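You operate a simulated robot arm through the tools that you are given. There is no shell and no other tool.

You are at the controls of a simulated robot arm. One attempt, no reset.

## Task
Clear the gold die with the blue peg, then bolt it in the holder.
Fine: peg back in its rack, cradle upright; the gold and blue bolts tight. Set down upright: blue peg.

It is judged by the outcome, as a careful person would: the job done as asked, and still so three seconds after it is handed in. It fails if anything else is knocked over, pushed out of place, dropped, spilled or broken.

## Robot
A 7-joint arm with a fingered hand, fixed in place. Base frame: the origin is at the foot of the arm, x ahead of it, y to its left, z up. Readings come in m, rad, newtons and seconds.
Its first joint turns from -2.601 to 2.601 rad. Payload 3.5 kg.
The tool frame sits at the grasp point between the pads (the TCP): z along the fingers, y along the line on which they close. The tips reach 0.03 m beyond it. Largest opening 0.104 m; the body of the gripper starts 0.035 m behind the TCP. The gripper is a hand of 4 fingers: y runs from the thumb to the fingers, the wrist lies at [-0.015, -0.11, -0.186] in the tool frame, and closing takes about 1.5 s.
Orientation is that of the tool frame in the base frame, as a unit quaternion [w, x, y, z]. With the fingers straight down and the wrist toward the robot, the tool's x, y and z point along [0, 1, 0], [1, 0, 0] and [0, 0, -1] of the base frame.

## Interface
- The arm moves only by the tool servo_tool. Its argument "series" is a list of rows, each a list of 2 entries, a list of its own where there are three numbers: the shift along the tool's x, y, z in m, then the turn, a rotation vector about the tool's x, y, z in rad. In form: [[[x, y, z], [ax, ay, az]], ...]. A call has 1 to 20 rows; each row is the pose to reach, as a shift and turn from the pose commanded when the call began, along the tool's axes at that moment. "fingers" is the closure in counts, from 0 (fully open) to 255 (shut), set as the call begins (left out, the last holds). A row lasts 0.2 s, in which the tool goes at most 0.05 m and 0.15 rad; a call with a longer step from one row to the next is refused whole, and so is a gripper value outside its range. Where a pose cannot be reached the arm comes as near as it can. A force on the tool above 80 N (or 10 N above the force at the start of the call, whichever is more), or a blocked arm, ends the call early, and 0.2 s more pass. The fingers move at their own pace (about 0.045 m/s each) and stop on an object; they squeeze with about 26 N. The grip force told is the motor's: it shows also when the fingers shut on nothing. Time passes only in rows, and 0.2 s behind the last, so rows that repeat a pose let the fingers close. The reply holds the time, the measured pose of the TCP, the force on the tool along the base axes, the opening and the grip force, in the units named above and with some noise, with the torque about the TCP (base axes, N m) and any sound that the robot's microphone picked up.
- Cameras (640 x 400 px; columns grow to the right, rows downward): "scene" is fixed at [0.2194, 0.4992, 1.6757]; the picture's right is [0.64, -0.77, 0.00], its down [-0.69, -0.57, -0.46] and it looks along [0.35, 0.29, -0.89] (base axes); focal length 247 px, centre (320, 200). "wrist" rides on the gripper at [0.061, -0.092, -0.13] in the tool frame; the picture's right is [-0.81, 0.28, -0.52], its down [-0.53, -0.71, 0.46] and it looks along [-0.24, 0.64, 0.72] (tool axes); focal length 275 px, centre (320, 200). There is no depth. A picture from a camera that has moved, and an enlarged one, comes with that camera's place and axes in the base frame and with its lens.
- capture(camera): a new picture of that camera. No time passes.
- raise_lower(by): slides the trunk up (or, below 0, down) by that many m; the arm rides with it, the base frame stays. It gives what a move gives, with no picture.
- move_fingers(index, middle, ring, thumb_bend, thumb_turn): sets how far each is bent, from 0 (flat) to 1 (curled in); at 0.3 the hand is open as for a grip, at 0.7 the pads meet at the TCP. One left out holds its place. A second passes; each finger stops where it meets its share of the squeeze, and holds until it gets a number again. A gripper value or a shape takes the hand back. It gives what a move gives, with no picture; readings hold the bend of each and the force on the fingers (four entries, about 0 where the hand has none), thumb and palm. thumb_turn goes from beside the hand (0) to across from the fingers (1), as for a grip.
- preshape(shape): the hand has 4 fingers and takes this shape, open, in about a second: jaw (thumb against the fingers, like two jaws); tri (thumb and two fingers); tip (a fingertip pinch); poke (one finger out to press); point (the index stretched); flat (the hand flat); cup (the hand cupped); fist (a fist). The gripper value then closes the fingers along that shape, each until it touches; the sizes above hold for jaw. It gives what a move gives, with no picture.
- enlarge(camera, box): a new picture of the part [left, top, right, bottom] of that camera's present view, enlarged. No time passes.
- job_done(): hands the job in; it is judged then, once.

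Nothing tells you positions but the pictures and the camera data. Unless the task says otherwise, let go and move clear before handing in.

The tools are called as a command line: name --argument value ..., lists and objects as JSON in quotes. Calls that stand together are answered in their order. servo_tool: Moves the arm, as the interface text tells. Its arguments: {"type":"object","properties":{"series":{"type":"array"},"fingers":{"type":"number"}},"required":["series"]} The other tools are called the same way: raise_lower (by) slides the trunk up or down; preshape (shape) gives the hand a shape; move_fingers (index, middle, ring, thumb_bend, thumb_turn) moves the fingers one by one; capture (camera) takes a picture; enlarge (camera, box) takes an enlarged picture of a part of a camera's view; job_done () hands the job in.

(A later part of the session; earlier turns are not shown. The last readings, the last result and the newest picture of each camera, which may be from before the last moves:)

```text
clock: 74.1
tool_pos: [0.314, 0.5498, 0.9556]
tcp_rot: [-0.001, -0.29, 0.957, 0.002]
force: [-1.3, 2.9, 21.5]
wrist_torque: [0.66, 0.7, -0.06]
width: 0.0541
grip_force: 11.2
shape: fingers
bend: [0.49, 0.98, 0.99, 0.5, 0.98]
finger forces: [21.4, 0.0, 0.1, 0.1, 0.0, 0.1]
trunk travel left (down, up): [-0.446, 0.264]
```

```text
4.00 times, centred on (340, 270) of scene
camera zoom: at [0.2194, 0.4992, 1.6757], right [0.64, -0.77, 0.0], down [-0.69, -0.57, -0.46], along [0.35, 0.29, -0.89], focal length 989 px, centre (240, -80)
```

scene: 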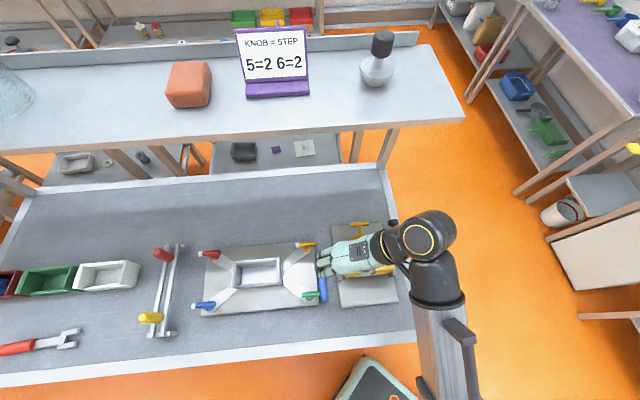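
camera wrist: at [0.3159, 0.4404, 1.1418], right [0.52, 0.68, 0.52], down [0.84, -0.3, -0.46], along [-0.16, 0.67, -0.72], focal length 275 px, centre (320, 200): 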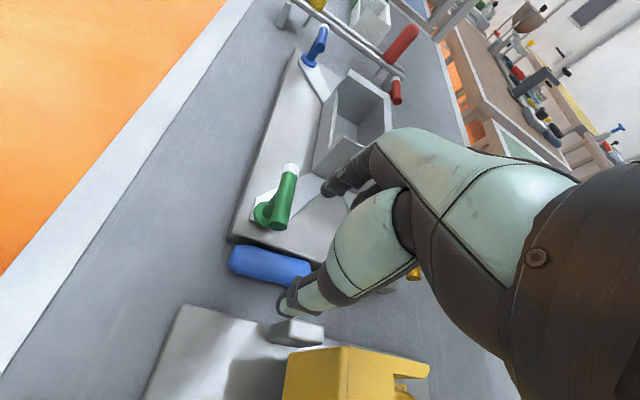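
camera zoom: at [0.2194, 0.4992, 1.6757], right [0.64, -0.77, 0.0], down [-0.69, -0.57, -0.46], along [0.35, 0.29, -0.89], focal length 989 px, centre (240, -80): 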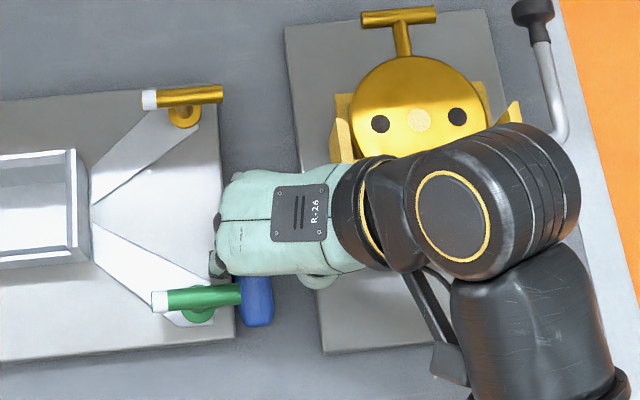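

The index tip dips lower at mid-bend and pressed the plate. I'll rise 5 mm and continue the sweep.

servo_tool --series '[[[0, 0, -0.006], [0, 0, 0]], [[0, 0, -0.006], [0, 0, 0]]]'

move_fingers --index 0.57

enlarge --camera "wrist" --box '[200, 140, 400, 300]'

```text
clock: 74.7
tool_pos: [0.3152, 0.5494, 0.9595]
tcp_rot: [-0.002, -0.291, 0.957, 0.0]
force: [-0.3, 0.5, -0.4]
wrist_torque: [0.01, 0.0, -0.02]
width: 0.0445
grip_force: 0.0
shape: fingers
bend: [0.56, 0.98, 0.99, 0.5, 0.98]
finger forces: [0.0, 0.1, 0.1, 0.0, 0.0, 0.0]
trunk travel left (down, up): [-0.446, 0.264]
```

```text
clock: 75.7
tool_pos: [0.3166, 0.5495, 0.9604]
tcp_rot: [-0.001, -0.291, 0.957, 0.002]
force: [0.4, 0.0, 0.4]
wrist_torque: [0.0, -0.02, 0.02]
width: 0.0447
grip_force: 0.1
shape: fingers
bend: [0.56, 0.98, 0.99, 0.5, 0.98]
finger forces: [0.0, 0.1, 0.0, 0.1, 0.1, 0.1]
trunk travel left (down, up): [-0.446, 0.264]
```

```text
2.50 times, centred on (300, 220) of wrist
camera zoom: at [0.3164, 0.4401, 1.0908], right [0.52, 0.68, 0.52], down [0.84, -0.29, -0.46], along [-0.16, 0.67, -0.72], focal length 688 px, centre (370, 150)
```

zoom: 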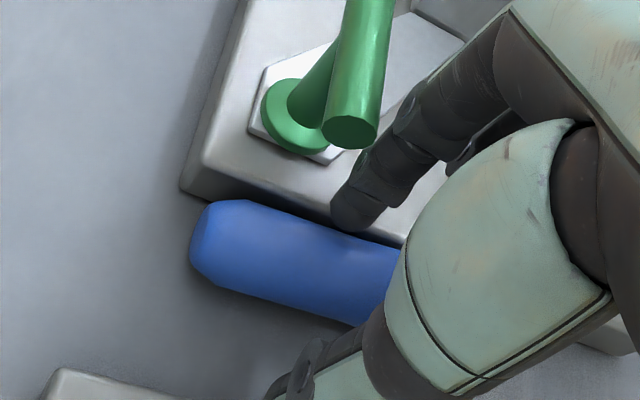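

The index tip is now beside the peg's upper left side. I'll move the hand a little to the right so the index rolls the peg away from the plate.

servo_tool --series '[[[0, -0.003, 0], [0, 0, 0]], [[0, -0.006, 0], [0, 0, 0]], [[0, -0.009, 0], [0, 0, 0]], [[0, -0.012, 0], [0, 0, 0]], [[0, -0.014, 0], [0, 0, 0]]]'

enlarge --camera "wrist" --box '[200, 140, 400, 300]'

```text
clock: 76.9
tool_pos: [0.3234, 0.5372, 0.9592]
tcp_rot: [-0.002, -0.292, 0.957, 0.001]
force: [0.1, -0.5, -0.5]
wrist_torque: [0.02, 0.0, 0.01]
width: 0.0445
grip_force: 0.1
shape: fingers
bend: [0.56, 0.98, 0.99, 0.5, 0.98]
finger forces: [0.0, 0.0, 0.1, 0.0, 0.0, 0.0]
trunk travel left (down, up): [-0.446, 0.264]
```

```text
2.50 times, centred on (300, 220) of wrist
camera zoom: at [0.3245, 0.4284, 1.0909], right [0.52, 0.68, 0.52], down [0.84, -0.29, -0.46], along [-0.16, 0.67, -0.72], focal length 688 px, centre (370, 150)
```

zoom: 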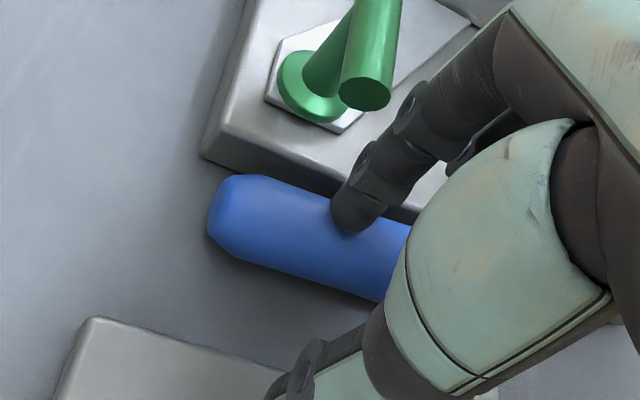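

The index is now right over the top of the peg. I'll press very lightly and drag to the right, so the peg rolls off the plate edge.

servo_tool --series '[[[0, 0.004, 0.002], [0, 0, 0]], [[0, 0.004, 0.004], [0, 0, 0]]]'

servo_tool --series '[[[0, 0, 0.002], [0, 0, 0]], [[0, 0, 0.003], [0, 0, 0]]]'

```text
clock: 77.5
tool_pos: [0.321, 0.5416, 0.957]
tcp_rot: [-0.001, -0.29, 0.957, 0.002]
force: [-0.4, 0.9, 8.5]
wrist_torque: [0.19, 0.21, -0.02]
width: 0.0449
grip_force: 4.7
shape: fingers
bend: [0.56, 0.98, 0.99, 0.5, 0.98]
finger forces: [8.3, 0.0, 0.0, 0.0, 0.0, 0.0]
trunk travel left (down, up): [-0.446, 0.264]
```

```text
clock: 78.1
tool_pos: [0.3203, 0.5405, 0.9529]
tcp_rot: [-0.001, -0.292, 0.957, 0.002]
force: [-3.3, 2.4, 12.6]
wrist_torque: [0.33, 0.34, -0.02]
width: 0.0493
grip_force: 6.3
shape: fingers
bend: [0.52, 0.98, 0.99, 0.5, 0.98]
finger forces: [11.8, 0.0, 0.1, 0.0, 0.1, 0.1]
trunk travel left (down, up): [-0.446, 0.264]
```

servo_tool --series '[[[0, -0.003, 0], [0, 0, 0]], [[0, -0.006, 0], [0, 0, 0]], [[0, -0.009, 0], [0, 0, 0]], [[0, -0.012, 0], [0, 0, 0]]]'

enlarge --camera "wrist" --box '[200, 140, 400, 300]'

enlarge --camera "scene" --box '[290, 220, 390, 320]'

```text
clock: 79.1
tool_pos: [0.3276, 0.5323, 0.9536]
tcp_rot: [-0.001, -0.292, 0.957, 0.001]
force: [-2.9, 3.2, 12.8]
wrist_torque: [0.41, 0.36, -0.03]
width: 0.0526
grip_force: 6.9
shape: fingers
bend: [0.5, 0.98, 0.99, 0.5, 0.98]
finger forces: [13.3, 0.0, 0.0, 0.0, 0.0, 0.1]
trunk travel left (down, up): [-0.446, 0.264]
```

```text
2.50 times, centred on (300, 220) of wrist
camera zoom: at [0.3284, 0.4213, 1.0838], right [0.52, 0.68, 0.52], down [0.84, -0.29, -0.46], along [-0.16, 0.67, -0.72], focal length 688 px, centre (370, 150)
```

zoom: 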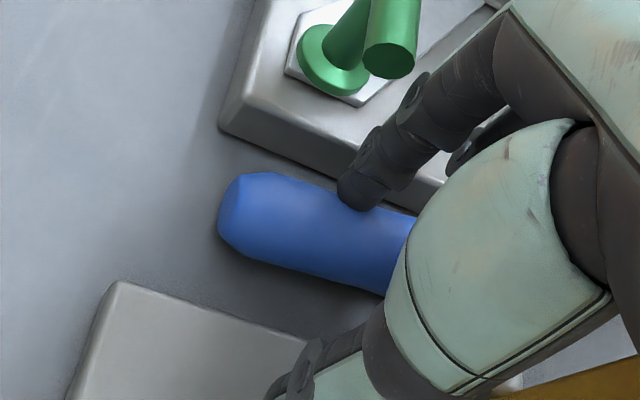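

```text
4.00 times, centred on (340, 270) of scene
camera zoom: at [0.2194, 0.4992, 1.6757], right [0.64, -0.77, 0.0], down [-0.69, -0.57, -0.46], along [0.35, 0.29, -0.89], focal length 989 px, centre (240, -80)
```

zoom: 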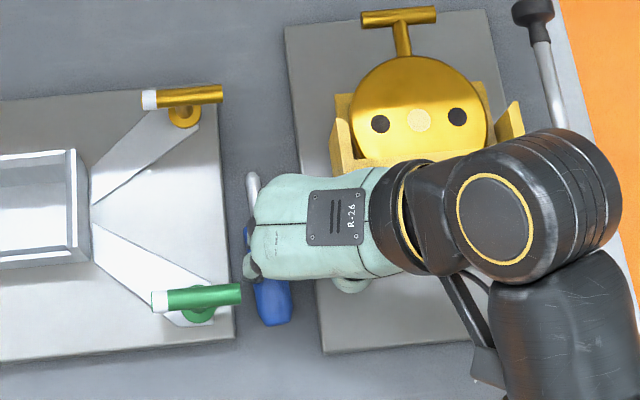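

The peg rolled clear: it's now mid-gap with about 15 mm free on both sides. I'll rise, pre-set index and thumb to a narrow cage, centre over it and lower.

servo_tool --series '[[[0, 0, -0.008], [0, 0, 0]], [[0, 0, -0.018], [0, 0, 0]], [[0, 0.005, -0.022], [0, 0, 0]]]'

move_fingers --index 0.55 --thumb_bend 0.57

servo_tool --series '[[[0, 0.01, 0], [0, 0, 0]], [[0, 0.02, 0], [0, 0, 0]], [[0, 0.02, 0], [0, 0, 0]]]'

enlarge --camera "wrist" --box '[200, 140, 400, 300]'

enlarge --camera "scene" --box '[290, 220, 390, 320]'

```text
clock: 79.9
tool_pos: [0.3251, 0.5369, 0.9734]
tcp_rot: [-0.002, -0.292, 0.957, 0.001]
force: [-0.2, 0.1, 0.6]
wrist_torque: [-0.03, 0.01, -0.02]
width: 0.0446
grip_force: 0.0
shape: fingers
bend: [0.56, 0.98, 0.99, 0.5, 0.98]
finger forces: [0.0, 0.1, 0.0, 0.0, 0.0, 0.1]
trunk travel left (down, up): [-0.446, 0.264]
```

```text
clock: 80.9
tool_pos: [0.3252, 0.5368, 0.9747]
tcp_rot: [-0.001, -0.291, 0.957, 0.001]
force: [-0.2, 0.1, -0.4]
wrist_torque: [0.02, 0.0, -0.01]
width: 0.0379
grip_force: 0.0
shape: fingers
bend: [0.55, 0.98, 0.99, 0.56, 0.98]
finger forces: [0.1, 0.0, 0.0, 0.1, 0.0, 0.0]
trunk travel left (down, up): [-0.446, 0.264]
```

```text
clock: 81.7
tool_pos: [0.3132, 0.5529, 0.9751]
tcp_rot: [-0.002, -0.29, 0.957, 0.001]
force: [-0.1, -0.1, -0.2]
wrist_torque: [0.0, 0.02, -0.01]
width: 0.0381
grip_force: 0.1
shape: fingers
bend: [0.55, 0.98, 0.99, 0.56, 0.98]
finger forces: [0.0, 0.0, 0.0, 0.0, 0.0, 0.0]
trunk travel left (down, up): [-0.446, 0.264]
```

```text
2.50 times, centred on (300, 220) of wrist
camera zoom: at [0.3149, 0.4432, 1.1051], right [0.52, 0.68, 0.52], down [0.84, -0.3, -0.46], along [-0.16, 0.67, -0.72], focal length 688 px, centre (370, 150)
```

zoom: 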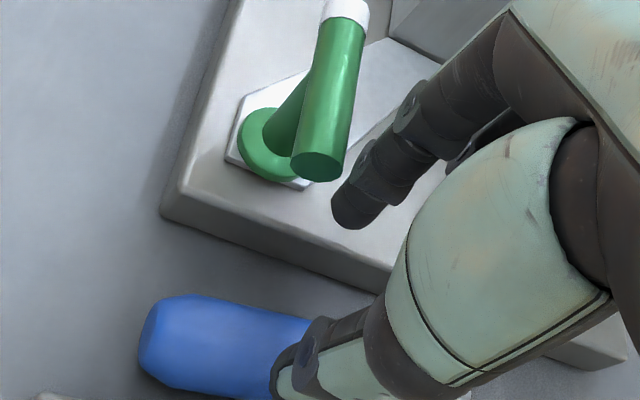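

```text
4.00 times, centred on (340, 270) of scene
camera zoom: at [0.2194, 0.4992, 1.6757], right [0.64, -0.77, 0.0], down [-0.69, -0.57, -0.46], along [0.35, 0.29, -0.89], focal length 989 px, centre (240, -80)
```

zoom: 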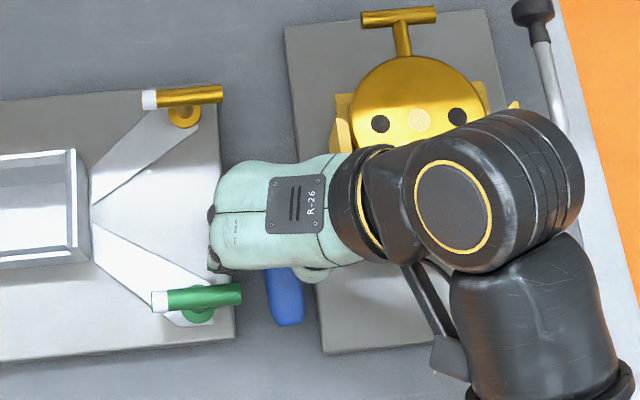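

The peg settled almost mid-gap. I'll shift 7 mm to centre the cage on it, then lower around it.

servo_tool --series '[[[0, -0.007, 0], [0, 0, 0]], [[0, -0.007, 0.01], [0, 0, 0]], [[0, -0.007, 0.02], [0, 0, 0]], [[0, -0.007, 0.025], [0, 0, 0]]]'

enlarge --camera "wrist" --box '[200, 140, 400, 300]'

```text
clock: 82.7
tool_pos: [0.3175, 0.5472, 0.9498]
tcp_rot: [-0.002, -0.29, 0.957, 0.001]
force: [1.9, 0.6, 0.6]
wrist_torque: [0.05, 0.02, 0.02]
width: 0.0365
grip_force: 1.2
shape: fingers
bend: [0.56, 0.98, 0.99, 0.56, 0.98]
finger forces: [1.5, 0.1, 0.0, 0.1, 0.0, 0.0]
trunk travel left (down, up): [-0.446, 0.264]
```

```text
2.50 times, centred on (300, 220) of wrist
camera zoom: at [0.3188, 0.4366, 1.0803], right [0.52, 0.68, 0.52], down [0.84, -0.3, -0.46], along [-0.16, 0.67, -0.72], focal length 688 px, centre (370, 150)
```

zoom: 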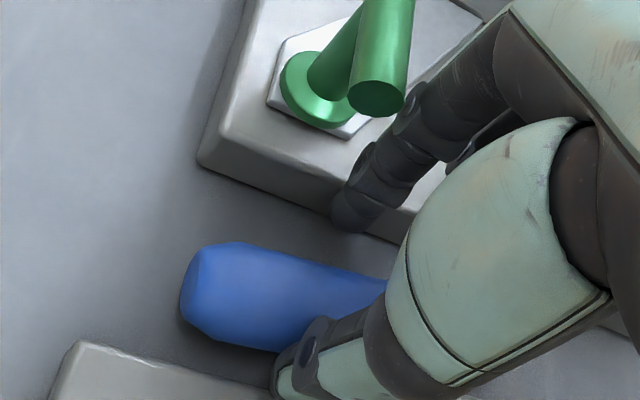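

Index and thumb are both down inside the gap around the peg. A few mm lower, then close.

servo_tool --series '[[[0, 0, 0.004], [0, 0, 0]], [[0, 0, 0.008], [0, 0, 0]]]'

move_fingers --index 0.8 --thumb_bend 0.8

enlarge --camera "wrist" --box '[200, 140, 400, 300]'

```text
clock: 83.3
tool_pos: [0.3172, 0.5466, 0.9469]
tcp_rot: [0.0, -0.291, 0.957, 0.004]
force: [2.4, -0.1, 36.6]
wrist_torque: [-1.09, -0.49, 0.03]
width: 0.0361
grip_force: 19.7
shape: fingers
bend: [0.57, 0.98, 0.99, 0.57, 0.98]
finger forces: [1.7, 0.0, 0.0, 0.1, 36.9, 0.0]
trunk travel left (down, up): [-0.446, 0.264]
```

```text
clock: 84.3
tool_pos: [0.3176, 0.5448, 0.9448]
tcp_rot: [0.0, -0.291, 0.957, 0.003]
force: [3.3, 1.9, 63.7]
wrist_torque: [-1.85, -0.89, 0.07]
width: 0.0167
grip_force: 40.6
shape: fingers
bend: [0.75, 0.98, 0.99, 0.63, 0.99]
finger forces: [9.3, 0.0, 0.1, 0.0, 71.8, 0.0]
trunk travel left (down, up): [-0.446, 0.264]
```

```text
2.50 times, centred on (300, 220) of wrist
camera zoom: at [0.3171, 0.4342, 1.0754], right [0.52, 0.68, 0.52], down [0.84, -0.29, -0.46], along [-0.16, 0.68, -0.72], focal length 688 px, centre (370, 150)
```

zoom: 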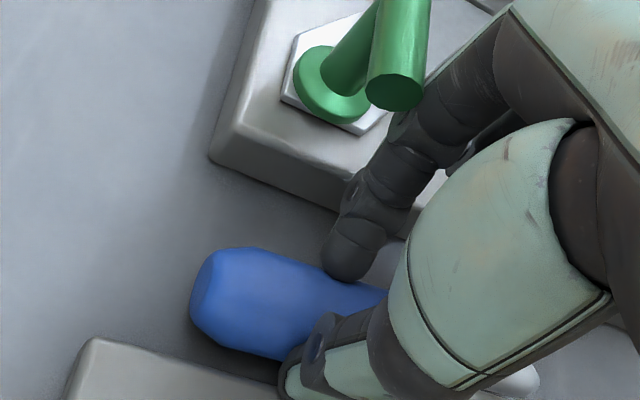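

The thumb is pressing on the cradle plate. I'll ease up a few mm and squeeze again.

servo_tool --series '[[[0, 0, -0.004], [0, 0, 0]], [[0, 0, -0.007], [0, 0, 0]]]'

move_fingers --index 0.85 --thumb_bend 0.85

enlarge --camera "wrist" --box '[200, 140, 400, 300]'

enlarge --camera "scene" --box '[290, 220, 390, 320]'

```text
clock: 84.9
tool_pos: [0.3175, 0.5457, 0.9459]
tcp_rot: [-0.004, -0.291, 0.957, 0.0]
force: [0.7, -0.1, 0.0]
wrist_torque: [-0.02, 0.01, 0.03]
width: 0.0159
grip_force: 9.6
shape: fingers
bend: [0.75, 0.98, 0.99, 0.62, 0.97]
finger forces: [9.5, 0.1, 0.1, 0.0, 9.3, 0.1]
trunk travel left (down, up): [-0.446, 0.264]
```

```text
clock: 85.9
tool_pos: [0.3171, 0.5467, 0.9489]
tcp_rot: [-0.001, -0.292, 0.956, 0.002]
force: [0.1, -1.5, 9.5]
wrist_torque: [-0.05, 0.08, 0.01]
width: 0.0056
grip_force: 14.2
shape: fingers
bend: [0.75, 0.98, 0.99, 0.75, 0.97]
finger forces: [13.5, 0.1, 0.2, 0.0, 15.3, 0.0]
trunk travel left (down, up): [-0.446, 0.264]
```

```text
2.50 times, centred on (300, 220) of wrist
camera zoom: at [0.3184, 0.4358, 1.0796], right [0.52, 0.68, 0.52], down [0.84, -0.29, -0.46], along [-0.16, 0.67, -0.72], focal length 688 px, centre (370, 150)
```

zoom: 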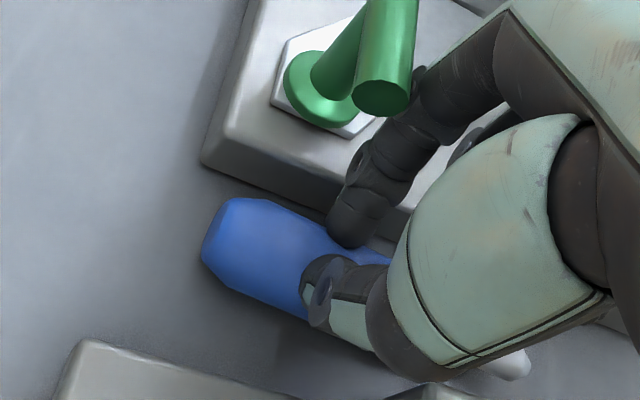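

```text
4.00 times, centred on (340, 270) of scene
camera zoom: at [0.2194, 0.4992, 1.6757], right [0.64, -0.77, 0.0], down [-0.69, -0.57, -0.46], along [0.35, 0.29, -0.89], focal length 989 px, centre (240, -80)
```

zoom: 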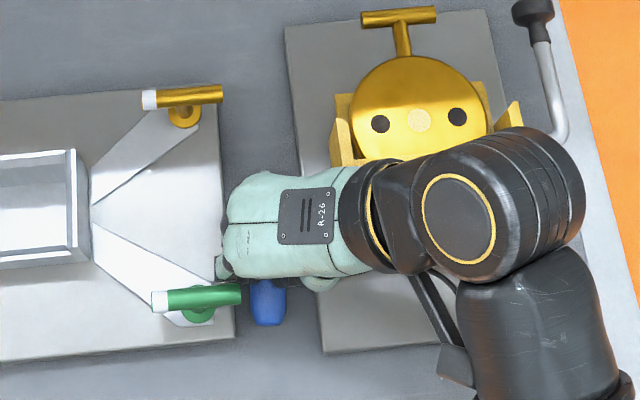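

The fingertips closed above the peg rather than around it. I'll rise and re-measure. Its slimmer shaft should be easier to pinch inside this gap.

move_fingers --index 0.55 --thumb_bend 0.57

servo_tool --series '[[[0, 0, -0.02], [0, 0, 0]], [[0, -0.01, -0.05], [0, 0, 0]], [[0, -0.03, -0.08], [0, 0, 0]], [[0.02, -0.05, -0.11], [0, 0, 0]], [[0.03, -0.05, -0.12], [0, 0, 0]]]'

capture --camera "wrist"

enlarge --camera "wrist" --box '[180, 160, 340, 280]'

enlarge --camera "scene" --box '[290, 220, 390, 320]'

```text
clock: 86.9
tool_pos: [0.3164, 0.5479, 0.9486]
tcp_rot: [-0.002, -0.291, 0.957, 0.002]
force: [1.0, -0.8, -0.4]
wrist_torque: [-0.01, -0.01, -0.01]
width: 0.0357
grip_force: 0.2
shape: fingers
bend: [0.56, 0.98, 0.99, 0.56, 0.97]
finger forces: [1.3, 0.0, 0.0, 0.0, 0.0, 0.0]
trunk travel left (down, up): [-0.446, 0.264]
```

```text
clock: 88.1
tool_pos: [0.323, 0.4873, 1.0699]
tcp_rot: [-0.001, -0.292, 0.956, 0.002]
force: [-0.6, -0.4, -0.4]
wrist_torque: [0.03, -0.02, 0.01]
width: 0.0372
grip_force: 0.0
shape: fingers
bend: [0.55, 0.98, 0.99, 0.56, 0.97]
finger forces: [0.1, 0.1, 0.1, 0.0, 0.1, 0.0]
trunk travel left (down, up): [-0.446, 0.264]
```

```text
taken
camera wrist: at [0.3215, 0.3775, 1.2004], right [0.52, 0.68, 0.52], down [0.84, -0.29, -0.46], along [-0.16, 0.67, -0.72], focal length 275 px, centre (320, 200)
```

wrist: 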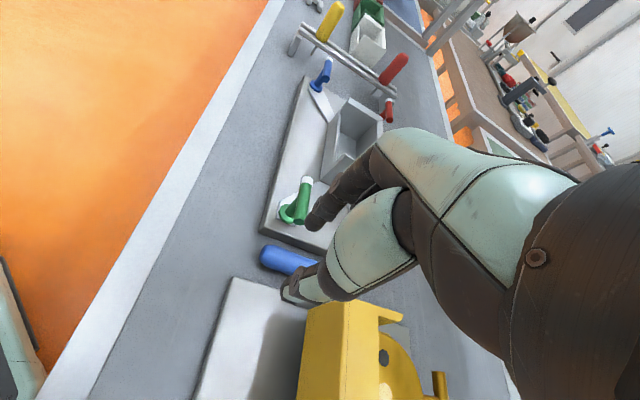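

```text
3.33 times, centred on (260, 220) of wrist
camera zoom: at [0.3215, 0.3775, 1.2004], right [0.52, 0.68, 0.52], down [0.84, -0.29, -0.46], along [-0.16, 0.67, -0.72], focal length 918 px, centre (520, 133)
```

zoom: 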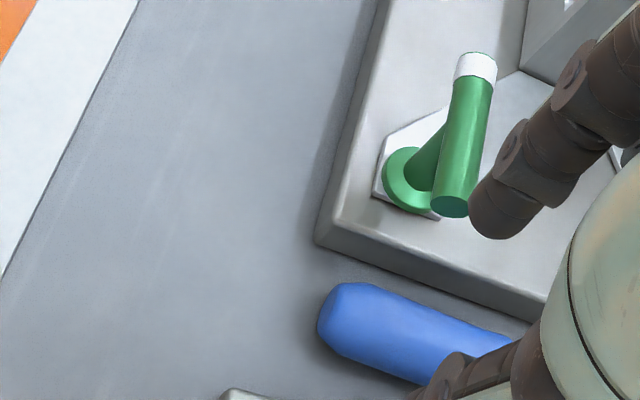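

```text
4.00 times, centred on (340, 270) of scene
camera zoom: at [0.2194, 0.4992, 1.6757], right [0.64, -0.77, 0.0], down [-0.69, -0.57, -0.46], along [0.35, 0.29, -0.89], focal length 989 px, centre (240, -80)
```

zoom: 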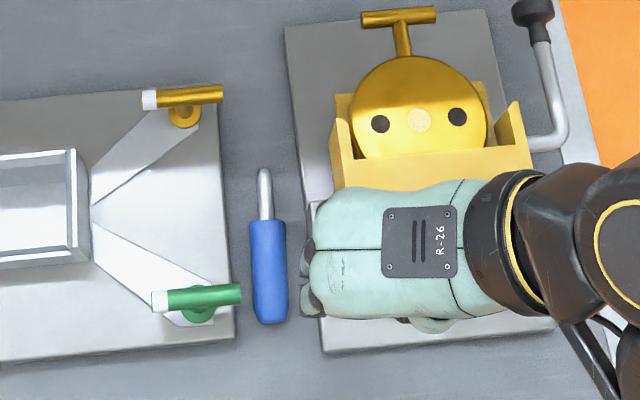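

The peg is centred in the gap along its length. Rather than fight for side room, I'll use the thumb to push it lengthwise out of the gap onto open table behind the plates. First I turn to the natural heading with fingers flat and the thumb down.

move_fingers --index 0.0 --middle 0.0 --ring 0.0 --thumb_bend 0.4 --thumb_turn 1.0

servo_tool --series '[[[0, 0, -0.005], [0, 0, 0.138]], [[0, 0, -0.01], [0, 0, 0.276]], [[0, 0, -0.01], [0, 0, 0.414]], [[0, 0, -0.01], [0, 0, 0.552]], [[0, 0, -0.01], [0, 0, 0.69]], [[0, 0, -0.01], [0, 0, 0.828]], [[0, 0, -0.01], [0, 0, 0.966]], [[0, 0, -0.01], [0, 0, 1.104]], [[0, 0, -0.01], [0, 0, 1.242]], [[0, 0, -0.01], [0, 0, 1.38]]]'

capture --camera "wrist"

enlarge --camera "scene" --box '[290, 220, 390, 320]'

```text
clock: 89.1
tool_pos: [0.3196, 0.489, 1.0694]
tcp_rot: [-0.001, -0.292, 0.957, 0.001]
force: [-0.3, 0.8, 0.3]
wrist_torque: [-0.03, 0.01, 0.01]
width: 0.1309
grip_force: 0.1
shape: fingers
bend: [0.0, 0.0, 0.0, 0.4, 0.99]
finger forces: [0.0, 0.0, 0.0, 0.1, 0.0, 0.0]
trunk travel left (down, up): [-0.446, 0.264]
```

```text
clock: 91.3
tool_pos: [0.3205, 0.4884, 1.0774]
tcp_rot: [-0.002, 0.386, 0.922, 0.0]
force: [-0.2, -0.2, 0.3]
wrist_torque: [0.03, 0.01, -0.02]
width: 0.131
grip_force: 0.0
shape: fingers
bend: [0.0, 0.0, 0.0, 0.4, 0.99]
finger forces: [0.0, 0.0, 0.0, 0.0, 0.0, 0.0]
trunk travel left (down, up): [-0.446, 0.264]
```

```text
taken
camera wrist: at [0.2138, 0.4677, 1.2102], right [0.77, -0.38, 0.51], down [-0.14, -0.88, -0.46], along [0.63, 0.28, -0.73], focal length 275 px, centre (320, 200)
```

wrist: 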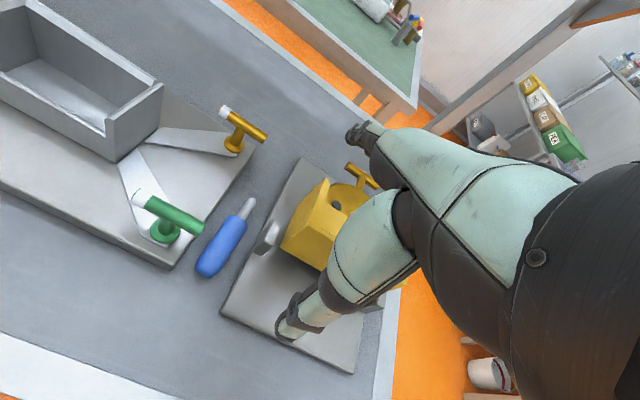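

```text
4.00 times, centred on (340, 270) of scene
camera zoom: at [0.2194, 0.4992, 1.6757], right [0.64, -0.77, 0.0], down [-0.69, -0.57, -0.46], along [0.35, 0.29, -0.89], focal length 989 px, centre (240, -80)
```

zoom: 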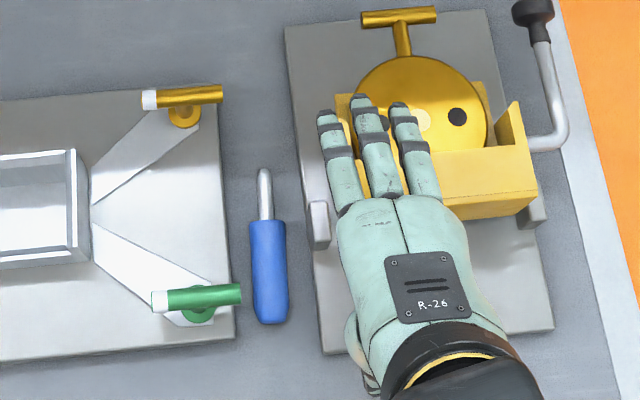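

Too many obstacles for a lengthwise push. Next plan: pinch the slim shaft with index and thumb in the gap, where there's plenty of side room. I'm setting the cage and moving above the shaft at about (0.353, 0.586).

move_fingers --index 0.62 --middle 1.0 --ring 1.0 --thumb_bend 0.62

servo_tool --series '[[[0.004, 0.008, 0.002], [0, 0, -0.13]], [[0.008, 0.016, 0.004], [0, 0, -0.26]], [[0.012, 0.025, 0.008], [0, 0, -0.39]], [[0.017, 0.033, 0.012], [0, 0, -0.52]], [[0.021, 0.042, 0.016], [0, 0, -0.65]], [[0.025, 0.05, 0.02], [0, 0, -0.78]], [[0.029, 0.058, 0.024], [0, 0, -0.91]], [[0.034, 0.067, 0.028], [0, 0, -1.04]], [[0.038, 0.075, 0.032], [0, 0, -1.17]], [[0.042, 0.083, 0.036], [0, 0, -1.3]], [[0.0464, 0.0917, 0.04], [0, 0, -1.43]]]'

capture --camera "wrist"

enlarge --camera "wrist" --box '[200, 180, 400, 300]'

enlarge --camera "scene" --box '[290, 220, 390, 320]'

```text
clock: 92.3
tool_pos: [0.3219, 0.4887, 1.0786]
tcp_rot: [-0.002, 0.384, 0.923, 0.0]
force: [-0.2, -0.9, 1.2]
wrist_torque: [0.02, -0.01, 0.02]
width: 0.0217
grip_force: 0.0
shape: fingers
bend: [0.62, 1.0, 1.0, 0.62, 1.0]
finger forces: [0.0, 0.0, 0.0, 0.0, 0.0, 0.1]
trunk travel left (down, up): [-0.446, 0.264]
```

```text
clock: 94.7
tool_pos: [0.3537, 0.5858, 1.0388]
tcp_rot: [-0.001, -0.315, 0.949, 0.002]
force: [0.6, 0.0, -0.1]
wrist_torque: [0.0, -0.02, -0.03]
width: 0.0214
grip_force: 0.0
shape: fingers
bend: [0.62, 1.0, 1.0, 0.62, 1.0]
finger forces: [0.1, 0.0, 0.1, 0.1, 0.0, 0.0]
trunk travel left (down, up): [-0.446, 0.264]
```

```text
taken
camera wrist: at [0.3601, 0.4763, 1.1692], right [0.49, 0.71, 0.52], down [0.85, -0.25, -0.46], along [-0.19, 0.66, -0.72], focal length 275 px, centre (320, 200)
```

wrist: 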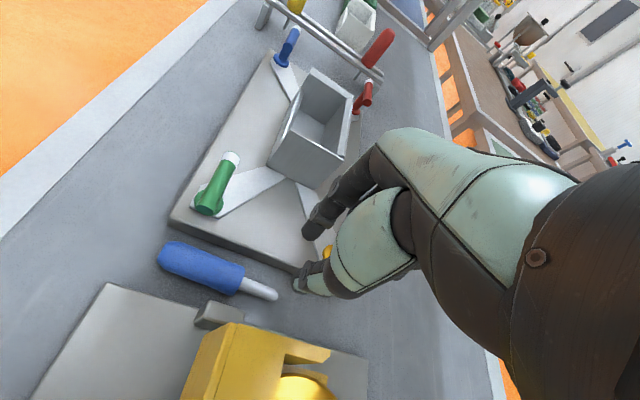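

```text
3.20 times, centred on (300, 240) of wrist
camera zoom: at [0.3601, 0.4763, 1.1692], right [0.49, 0.71, 0.52], down [0.85, -0.25, -0.46], along [-0.19, 0.66, -0.72], focal length 881 px, centre (384, 72)
```

zoom: 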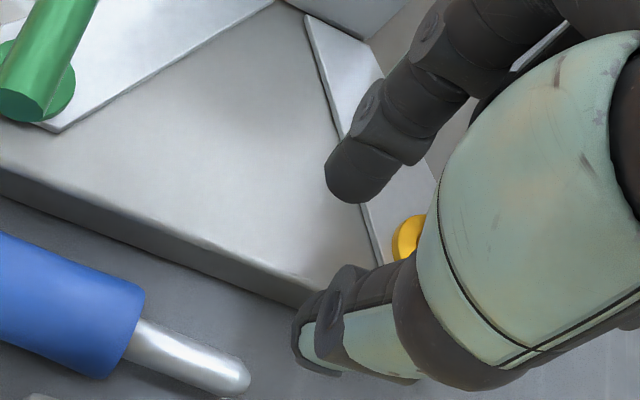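

```text
4.00 times, centred on (340, 270) of scene
camera zoom: at [0.2194, 0.4992, 1.6757], right [0.64, -0.77, 0.0], down [-0.69, -0.57, -0.46], along [0.35, 0.29, -0.89], focal length 989 px, centre (240, -80)
```

zoom: 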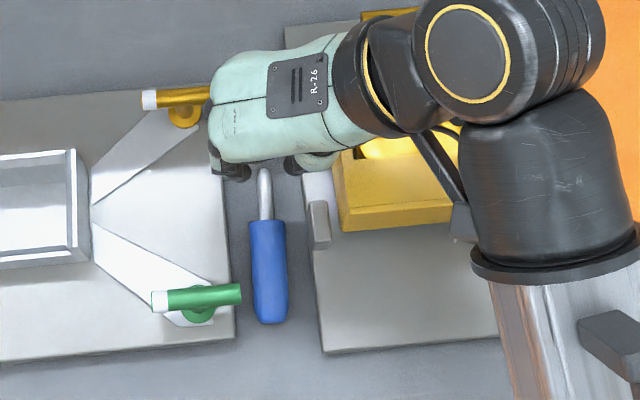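

Excellent alignment: the shaft lies exactly between index and thumb in both views. I'll narrow the cage slightly and descend in steps.

move_fingers --index 0.635 --thumb_bend 0.635

servo_tool --series '[[[0, -0.001, 0.02], [0, 0, 0]], [[0, -0.001, 0.04], [0, 0, 0]], [[0, -0.001, 0.06], [0, 0, 0]], [[0, -0.001, 0.075], [0, 0, 0]], [[0, -0.001, 0.085], [0, 0, 0]]]'

enlarge --camera "wrist" --box '[200, 180, 400, 300]'

enlarge --camera "scene" --box '[290, 220, 390, 320]'

```text
clock: 95.7
tool_pos: [0.3521, 0.5863, 1.0378]
tcp_rot: [-0.001, -0.315, 0.949, 0.001]
force: [-0.5, 0.3, 0.1]
wrist_torque: [0.04, 0.06, 0.0]
width: 0.0189
grip_force: 0.0
shape: fingers
bend: [0.63, 1.0, 1.0, 0.63, 1.0]
finger forces: [0.1, 0.0, 0.1, 0.0, 0.0, 0.0]
trunk travel left (down, up): [-0.446, 0.264]
```

```text
clock: 96.9
tool_pos: [0.3535, 0.5857, 0.9545]
tcp_rot: [-0.002, -0.315, 0.949, 0.002]
force: [1.0, 0.5, -0.1]
wrist_torque: [0.04, 0.03, 0.01]
width: 0.0189
grip_force: 0.1
shape: fingers
bend: [0.63, 1.0, 1.0, 0.63, 1.0]
finger forces: [0.0, 0.0, 0.1, 0.0, 0.1, 0.0]
trunk travel left (down, up): [-0.446, 0.264]
```

```text
3.20 times, centred on (300, 240) of wrist
camera zoom: at [0.3598, 0.4756, 1.0842], right [0.49, 0.7, 0.52], down [0.85, -0.25, -0.46], along [-0.19, 0.66, -0.72], focal length 881 px, centre (384, 72)
```

zoom: 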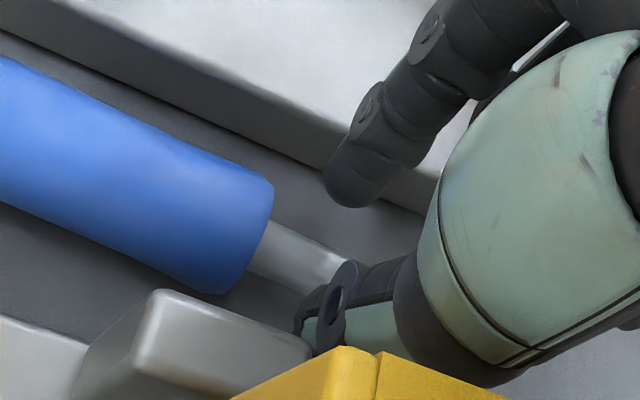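

```text
4.00 times, centred on (340, 270) of scene
camera zoom: at [0.2194, 0.4992, 1.6757], right [0.64, -0.77, 0.0], down [-0.69, -0.57, -0.46], along [0.35, 0.29, -0.89], focal length 989 px, centre (240, -80)
```

zoom: 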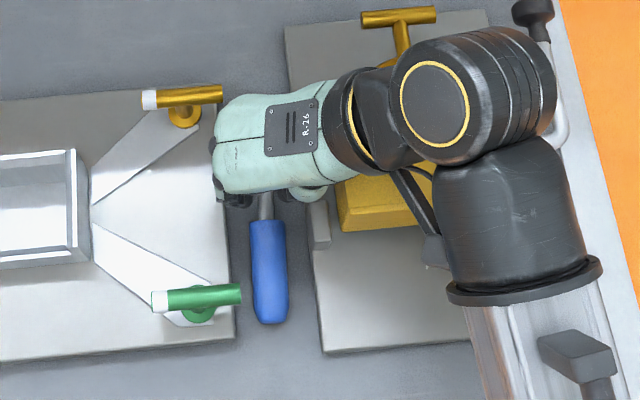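

The shaft passes between index and thumb with no contacts yet. The last 17 mm, then pinch.

servo_tool --series '[[[0, 0, 0.006], [0, 0, 0]], [[0, 0, 0.012], [0, 0, 0]], [[0, 0, 0.016], [0, 0, 0]]]'

enlarge --camera "wrist" --box '[200, 180, 400, 300]'

```text
clock: 97.7
tool_pos: [0.3528, 0.5856, 0.939]
tcp_rot: [-0.001, -0.315, 0.949, 0.002]
force: [-0.6, 0.5, 0.4]
wrist_torque: [-0.03, -0.02, 0.0]
width: 0.0187
grip_force: 0.0
shape: fingers
bend: [0.63, 1.0, 1.0, 0.63, 1.0]
finger forces: [0.1, 0.0, 0.1, 0.0, 0.0, 0.0]
trunk travel left (down, up): [-0.446, 0.264]
```

```text
3.20 times, centred on (300, 240) of wrist
camera zoom: at [0.3598, 0.4756, 1.0687], right [0.49, 0.7, 0.52], down [0.85, -0.25, -0.46], along [-0.19, 0.66, -0.72], focal length 881 px, centre (384, 72)
```

zoom: 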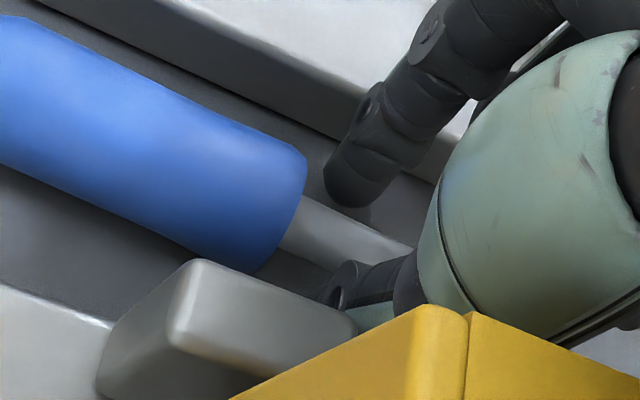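

servo_tool --series '[[[0, 0, 0.003], [0, 0, 0]], [[0, 0, 0.003], [0, 0, 0]]]'

move_fingers --index 0.9 --thumb_bend 0.9

enlarge --camera "wrist" --box '[200, 180, 400, 300]'

```text
clock: 98.3
tool_pos: [0.3528, 0.5863, 0.9348]
tcp_rot: [-0.002, -0.315, 0.949, 0.002]
force: [-0.1, 0.7, 0.2]
wrist_torque: [0.01, 0.0, 0.0]
width: 0.0189
grip_force: 0.0
shape: fingers
bend: [0.63, 1.0, 1.0, 0.63, 1.0]
finger forces: [0.0, 0.0, 0.1, 0.0, 0.1, 0.1]
trunk travel left (down, up): [-0.446, 0.264]
```

```text
clock: 99.3
tool_pos: [0.3545, 0.5851, 0.9352]
tcp_rot: [-0.002, -0.314, 0.949, 0.001]
force: [10.8, -8.1, 0.8]
wrist_torque: [-0.11, -0.13, -0.02]
width: 0.0039
grip_force: 29.1
shape: fingers
bend: [0.71, 1.0, 1.0, 0.78, 1.0]
finger forces: [35.1, 0.0, 0.0, 0.0, 22.1, 0.1]
trunk travel left (down, up): [-0.446, 0.264]
```

```text
3.20 times, centred on (300, 240) of wrist
camera zoom: at [0.361, 0.4747, 1.0657], right [0.49, 0.7, 0.52], down [0.85, -0.25, -0.46], along [-0.19, 0.66, -0.72], focal length 881 px, centre (384, 72)
```

zoom: 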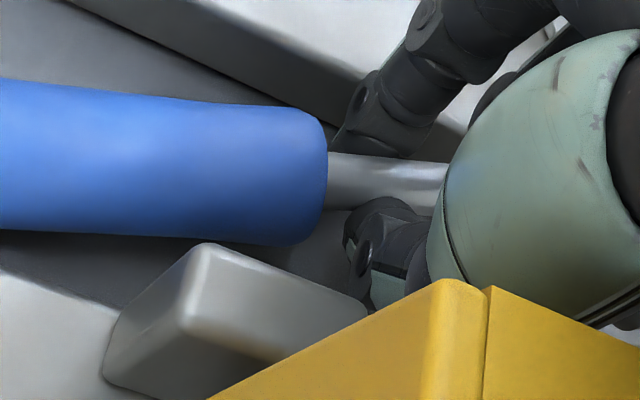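

Index and thumb have the shaft (35 N / 22 N). I'll lift gently.

servo_tool --series '[[[0, 0, -0.005], [0, 0, 0]], [[0, 0, -0.01], [0, 0, 0]], [[0, 0, -0.018], [0, 0, 0]], [[0, 0, -0.026], [0, 0, 0]]]'

capture --camera "wrist"

enlarge --camera "scene" --box '[290, 220, 390, 320]'

```text
clock: 100.3
tool_pos: [0.3533, 0.5852, 0.9607]
tcp_rot: [-0.002, -0.315, 0.949, 0.001]
force: [-0.5, -0.1, -0.4]
wrist_torque: [0.04, -0.04, 0.0]
width: 0.0055
grip_force: 17.1
shape: fingers
bend: [0.71, 1.0, 1.0, 0.8, 1.0]
finger forces: [17.6, 0.1, 0.0, 0.1, 17.8, 0.0]
trunk travel left (down, up): [-0.446, 0.264]
```

```text
taken
camera wrist: at [0.3597, 0.4751, 1.0917], right [0.49, 0.7, 0.52], down [0.85, -0.25, -0.46], along [-0.19, 0.66, -0.72], focal length 275 px, centre (320, 200)
```

wrist: 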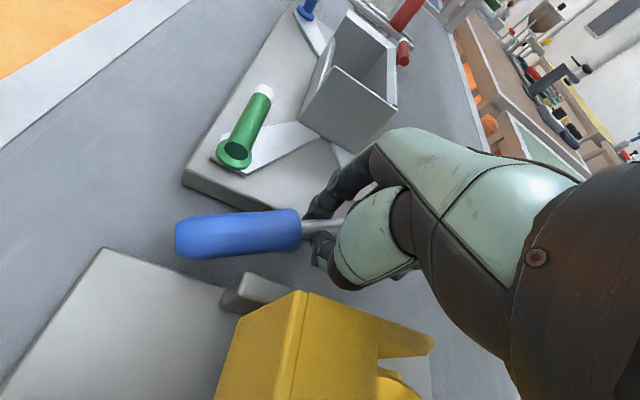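

```text
4.00 times, centred on (340, 270) of scene
camera zoom: at [0.2194, 0.4992, 1.6757], right [0.64, -0.77, 0.0], down [-0.69, -0.57, -0.46], along [0.35, 0.29, -0.89], focal length 989 px, centre (240, -80)
```

zoom: 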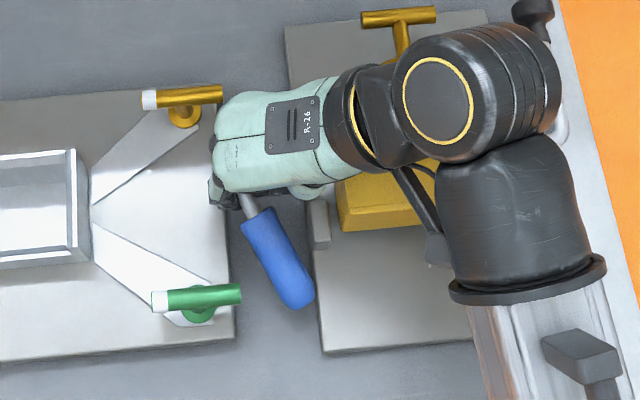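

I have the peg, pinched by its shaft. I'll raise it clear and carry it to open table behind the plates, turning to the natural heading so its tip points right.

servo_tool --series '[[[0, 0, -0.025], [0, 0, 0]], [[0, 0, -0.05], [0, 0, 0]], [[0, 0, -0.075], [0, 0, 0]], [[0, 0, -0.1], [0, 0, 0]]]'

capture --camera "wrist"

enlarge --camera "scene" --box '[290, 200, 390, 300]'

```text
clock: 101.3
tool_pos: [0.3541, 0.586, 1.0603]
tcp_rot: [-0.002, -0.315, 0.949, 0.001]
force: [0.1, -0.1, 0.5]
wrist_torque: [0.03, -0.02, 0.01]
width: 0.0054
grip_force: 17.8
shape: fingers
bend: [0.71, 1.0, 1.0, 0.81, 1.0]
finger forces: [17.5, 0.0, 0.1, 0.0, 17.7, 0.0]
trunk travel left (down, up): [-0.446, 0.264]
```

```text
taken
camera wrist: at [0.3609, 0.4754, 1.1909], right [0.49, 0.7, 0.52], down [0.85, -0.25, -0.46], along [-0.19, 0.66, -0.72], focal length 275 px, centre (320, 200)
```

wrist: 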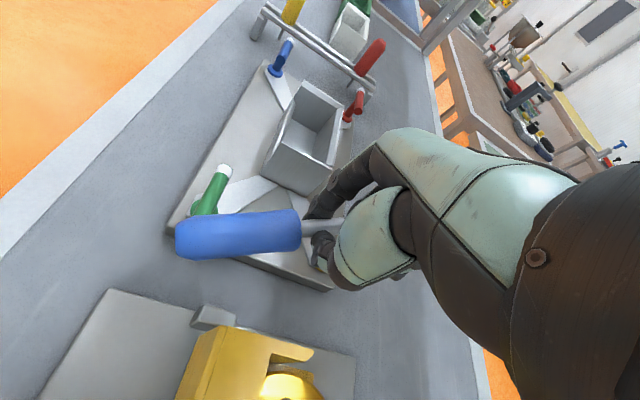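

```text
4.00 times, centred on (340, 250) of scene
camera zoom: at [0.2194, 0.4992, 1.6757], right [0.64, -0.77, 0.0], down [-0.69, -0.57, -0.46], along [0.35, 0.29, -0.89], focal length 989 px, centre (240, 0)
```

zoom: 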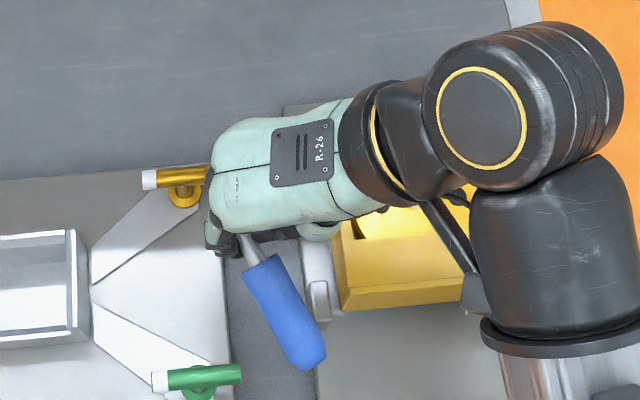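

The hold is firm and level. Moving to the open area behind the plates.

servo_tool --series '[[[-0.0172, 0.0112, 0], [0, 0, 0.118]], [[-0.0344, 0.0224, 0], [0, 0, 0.236]], [[-0.0516, 0.0337, 0], [0, 0, 0.354]], [[-0.0688, 0.0449, 0], [0, 0, 0.472]], [[-0.086, 0.0561, 0], [0, 0, 0.59]], [[-0.1032, 0.0673, 0], [0, 0, 0.708]], [[-0.1204, 0.0785, 0], [0, 0, 0.826]], [[-0.1376, 0.0898, 0], [0, 0, 0.944]], [[-0.1548, 0.101, 0], [0, 0, 1.062]], [[-0.172, 0.1122, 0], [0, 0, 1.18]]]'

capture --camera "wrist"

capture --camera "scene"

```text
clock: 103.5
tool_pos: [0.4239, 0.7782, 1.0606]
tcp_rot: [-0.001, 0.267, 0.964, 0.0]
force: [-0.5, 0.2, -0.8]
wrist_torque: [-0.01, 0.0, -0.05]
width: 0.0056
grip_force: 17.3
shape: fingers
bend: [0.71, 1.0, 1.0, 0.81, 1.0]
finger forces: [17.7, 0.0, 0.0, 0.0, 17.7, 0.1]
trunk travel left (down, up): [-0.446, 0.264]
```

```text
taken
camera wrist: at [0.326, 0.7317, 1.1915], right [0.84, -0.18, 0.51], down [0.09, -0.89, -0.46], along [0.54, 0.43, -0.73], focal length 275 px, centre (320, 200)
```

wrist: 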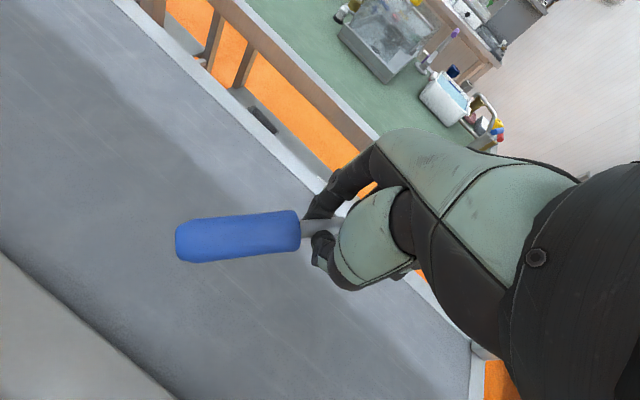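

```text
taken
```

scene: 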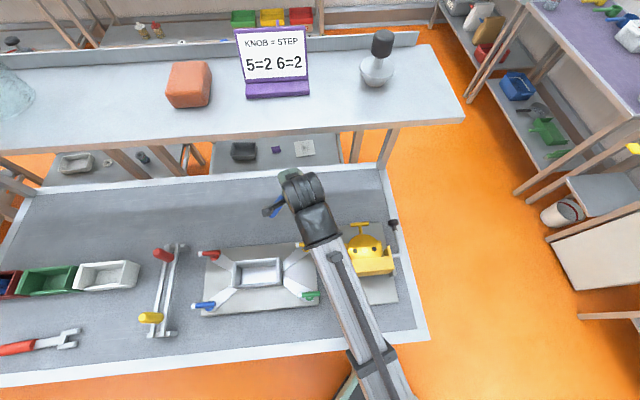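

Open table below. Lowering to lay the peg down.

servo_tool --series '[[[0, 0, 0.03], [0, 0, 0]], [[0, 0, 0.06], [0, 0, 0]], [[0, 0, 0.09], [0, 0, 0]], [[0, 0, 0.11], [0, 0, 0]], [[0, 0, 0.118], [0, 0, 0]]]'

servo_tool --series '[[[0, 0, 0.003], [0, 0, 0]], [[0, 0, 0.006], [0, 0, 0]]]'

```text
clock: 104.7
tool_pos: [0.4247, 0.7785, 0.9423]
tcp_rot: [-0.002, 0.267, 0.964, 0.0]
force: [-0.7, 0.5, -0.6]
wrist_torque: [-0.02, 0.0, 0.0]
width: 0.0052
grip_force: 17.6
shape: fingers
bend: [0.71, 1.0, 1.0, 0.81, 1.0]
finger forces: [17.8, 0.0, 0.0, 0.1, 17.9, 0.1]
trunk travel left (down, up): [-0.446, 0.264]
```

```text
clock: 105.3
tool_pos: [0.4236, 0.778, 0.9367]
tcp_rot: [-0.002, 0.267, 0.964, -0.001]
force: [-0.1, 0.2, 0.1]
wrist_torque: [0.01, -0.01, 0.02]
width: 0.0054
grip_force: 18.1
shape: fingers
bend: [0.71, 1.0, 1.0, 0.81, 1.0]
finger forces: [17.8, 0.0, 0.0, 0.0, 18.0, 0.0]
trunk travel left (down, up): [-0.446, 0.264]
```

servo_tool --series '[[[0, 0, 0.002], [0, 0, 0]], [[0, 0, 0.004], [0, 0, 0]]]'

servo_tool --series '[[[0, 0, 0.002], [0, 0, 0]], [[0, 0, 0.004], [0, 0, 0]]]'

capture --camera "wrist"

```text
clock: 105.9
tool_pos: [0.4237, 0.7774, 0.9323]
tcp_rot: [-0.002, 0.266, 0.964, -0.001]
force: [0.2, -1.1, 1.1]
wrist_torque: [0.01, 0.04, 0.0]
width: 0.0055
grip_force: 17.8
shape: fingers
bend: [0.71, 1.0, 1.0, 0.81, 1.0]
finger forces: [18.6, 0.0, 0.0, 0.1, 18.1, 0.0]
trunk travel left (down, up): [-0.446, 0.264]
```

```text
clock: 106.5
tool_pos: [0.4238, 0.7773, 0.9328]
tcp_rot: [-0.002, 0.266, 0.964, 0.004]
force: [0.8, 2.8, 21.7]
wrist_torque: [0.62, -0.07, -0.03]
width: 0.0054
grip_force: 28.4
shape: fingers
bend: [0.71, 1.0, 1.0, 0.81, 1.0]
finger forces: [38.7, 0.0, 0.1, 0.0, 17.7, 0.0]
trunk travel left (down, up): [-0.446, 0.264]
```

```text
taken
camera wrist: at [0.3248, 0.7298, 1.063], right [0.84, -0.18, 0.51], down [0.09, -0.88, -0.46], along [0.54, 0.43, -0.72], focal length 275 px, centre (320, 200)
```

wrist: 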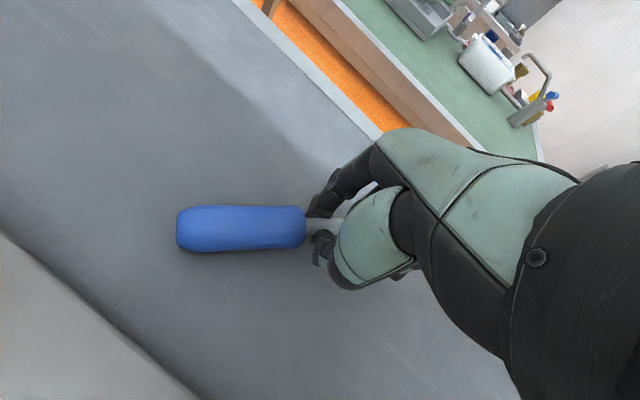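

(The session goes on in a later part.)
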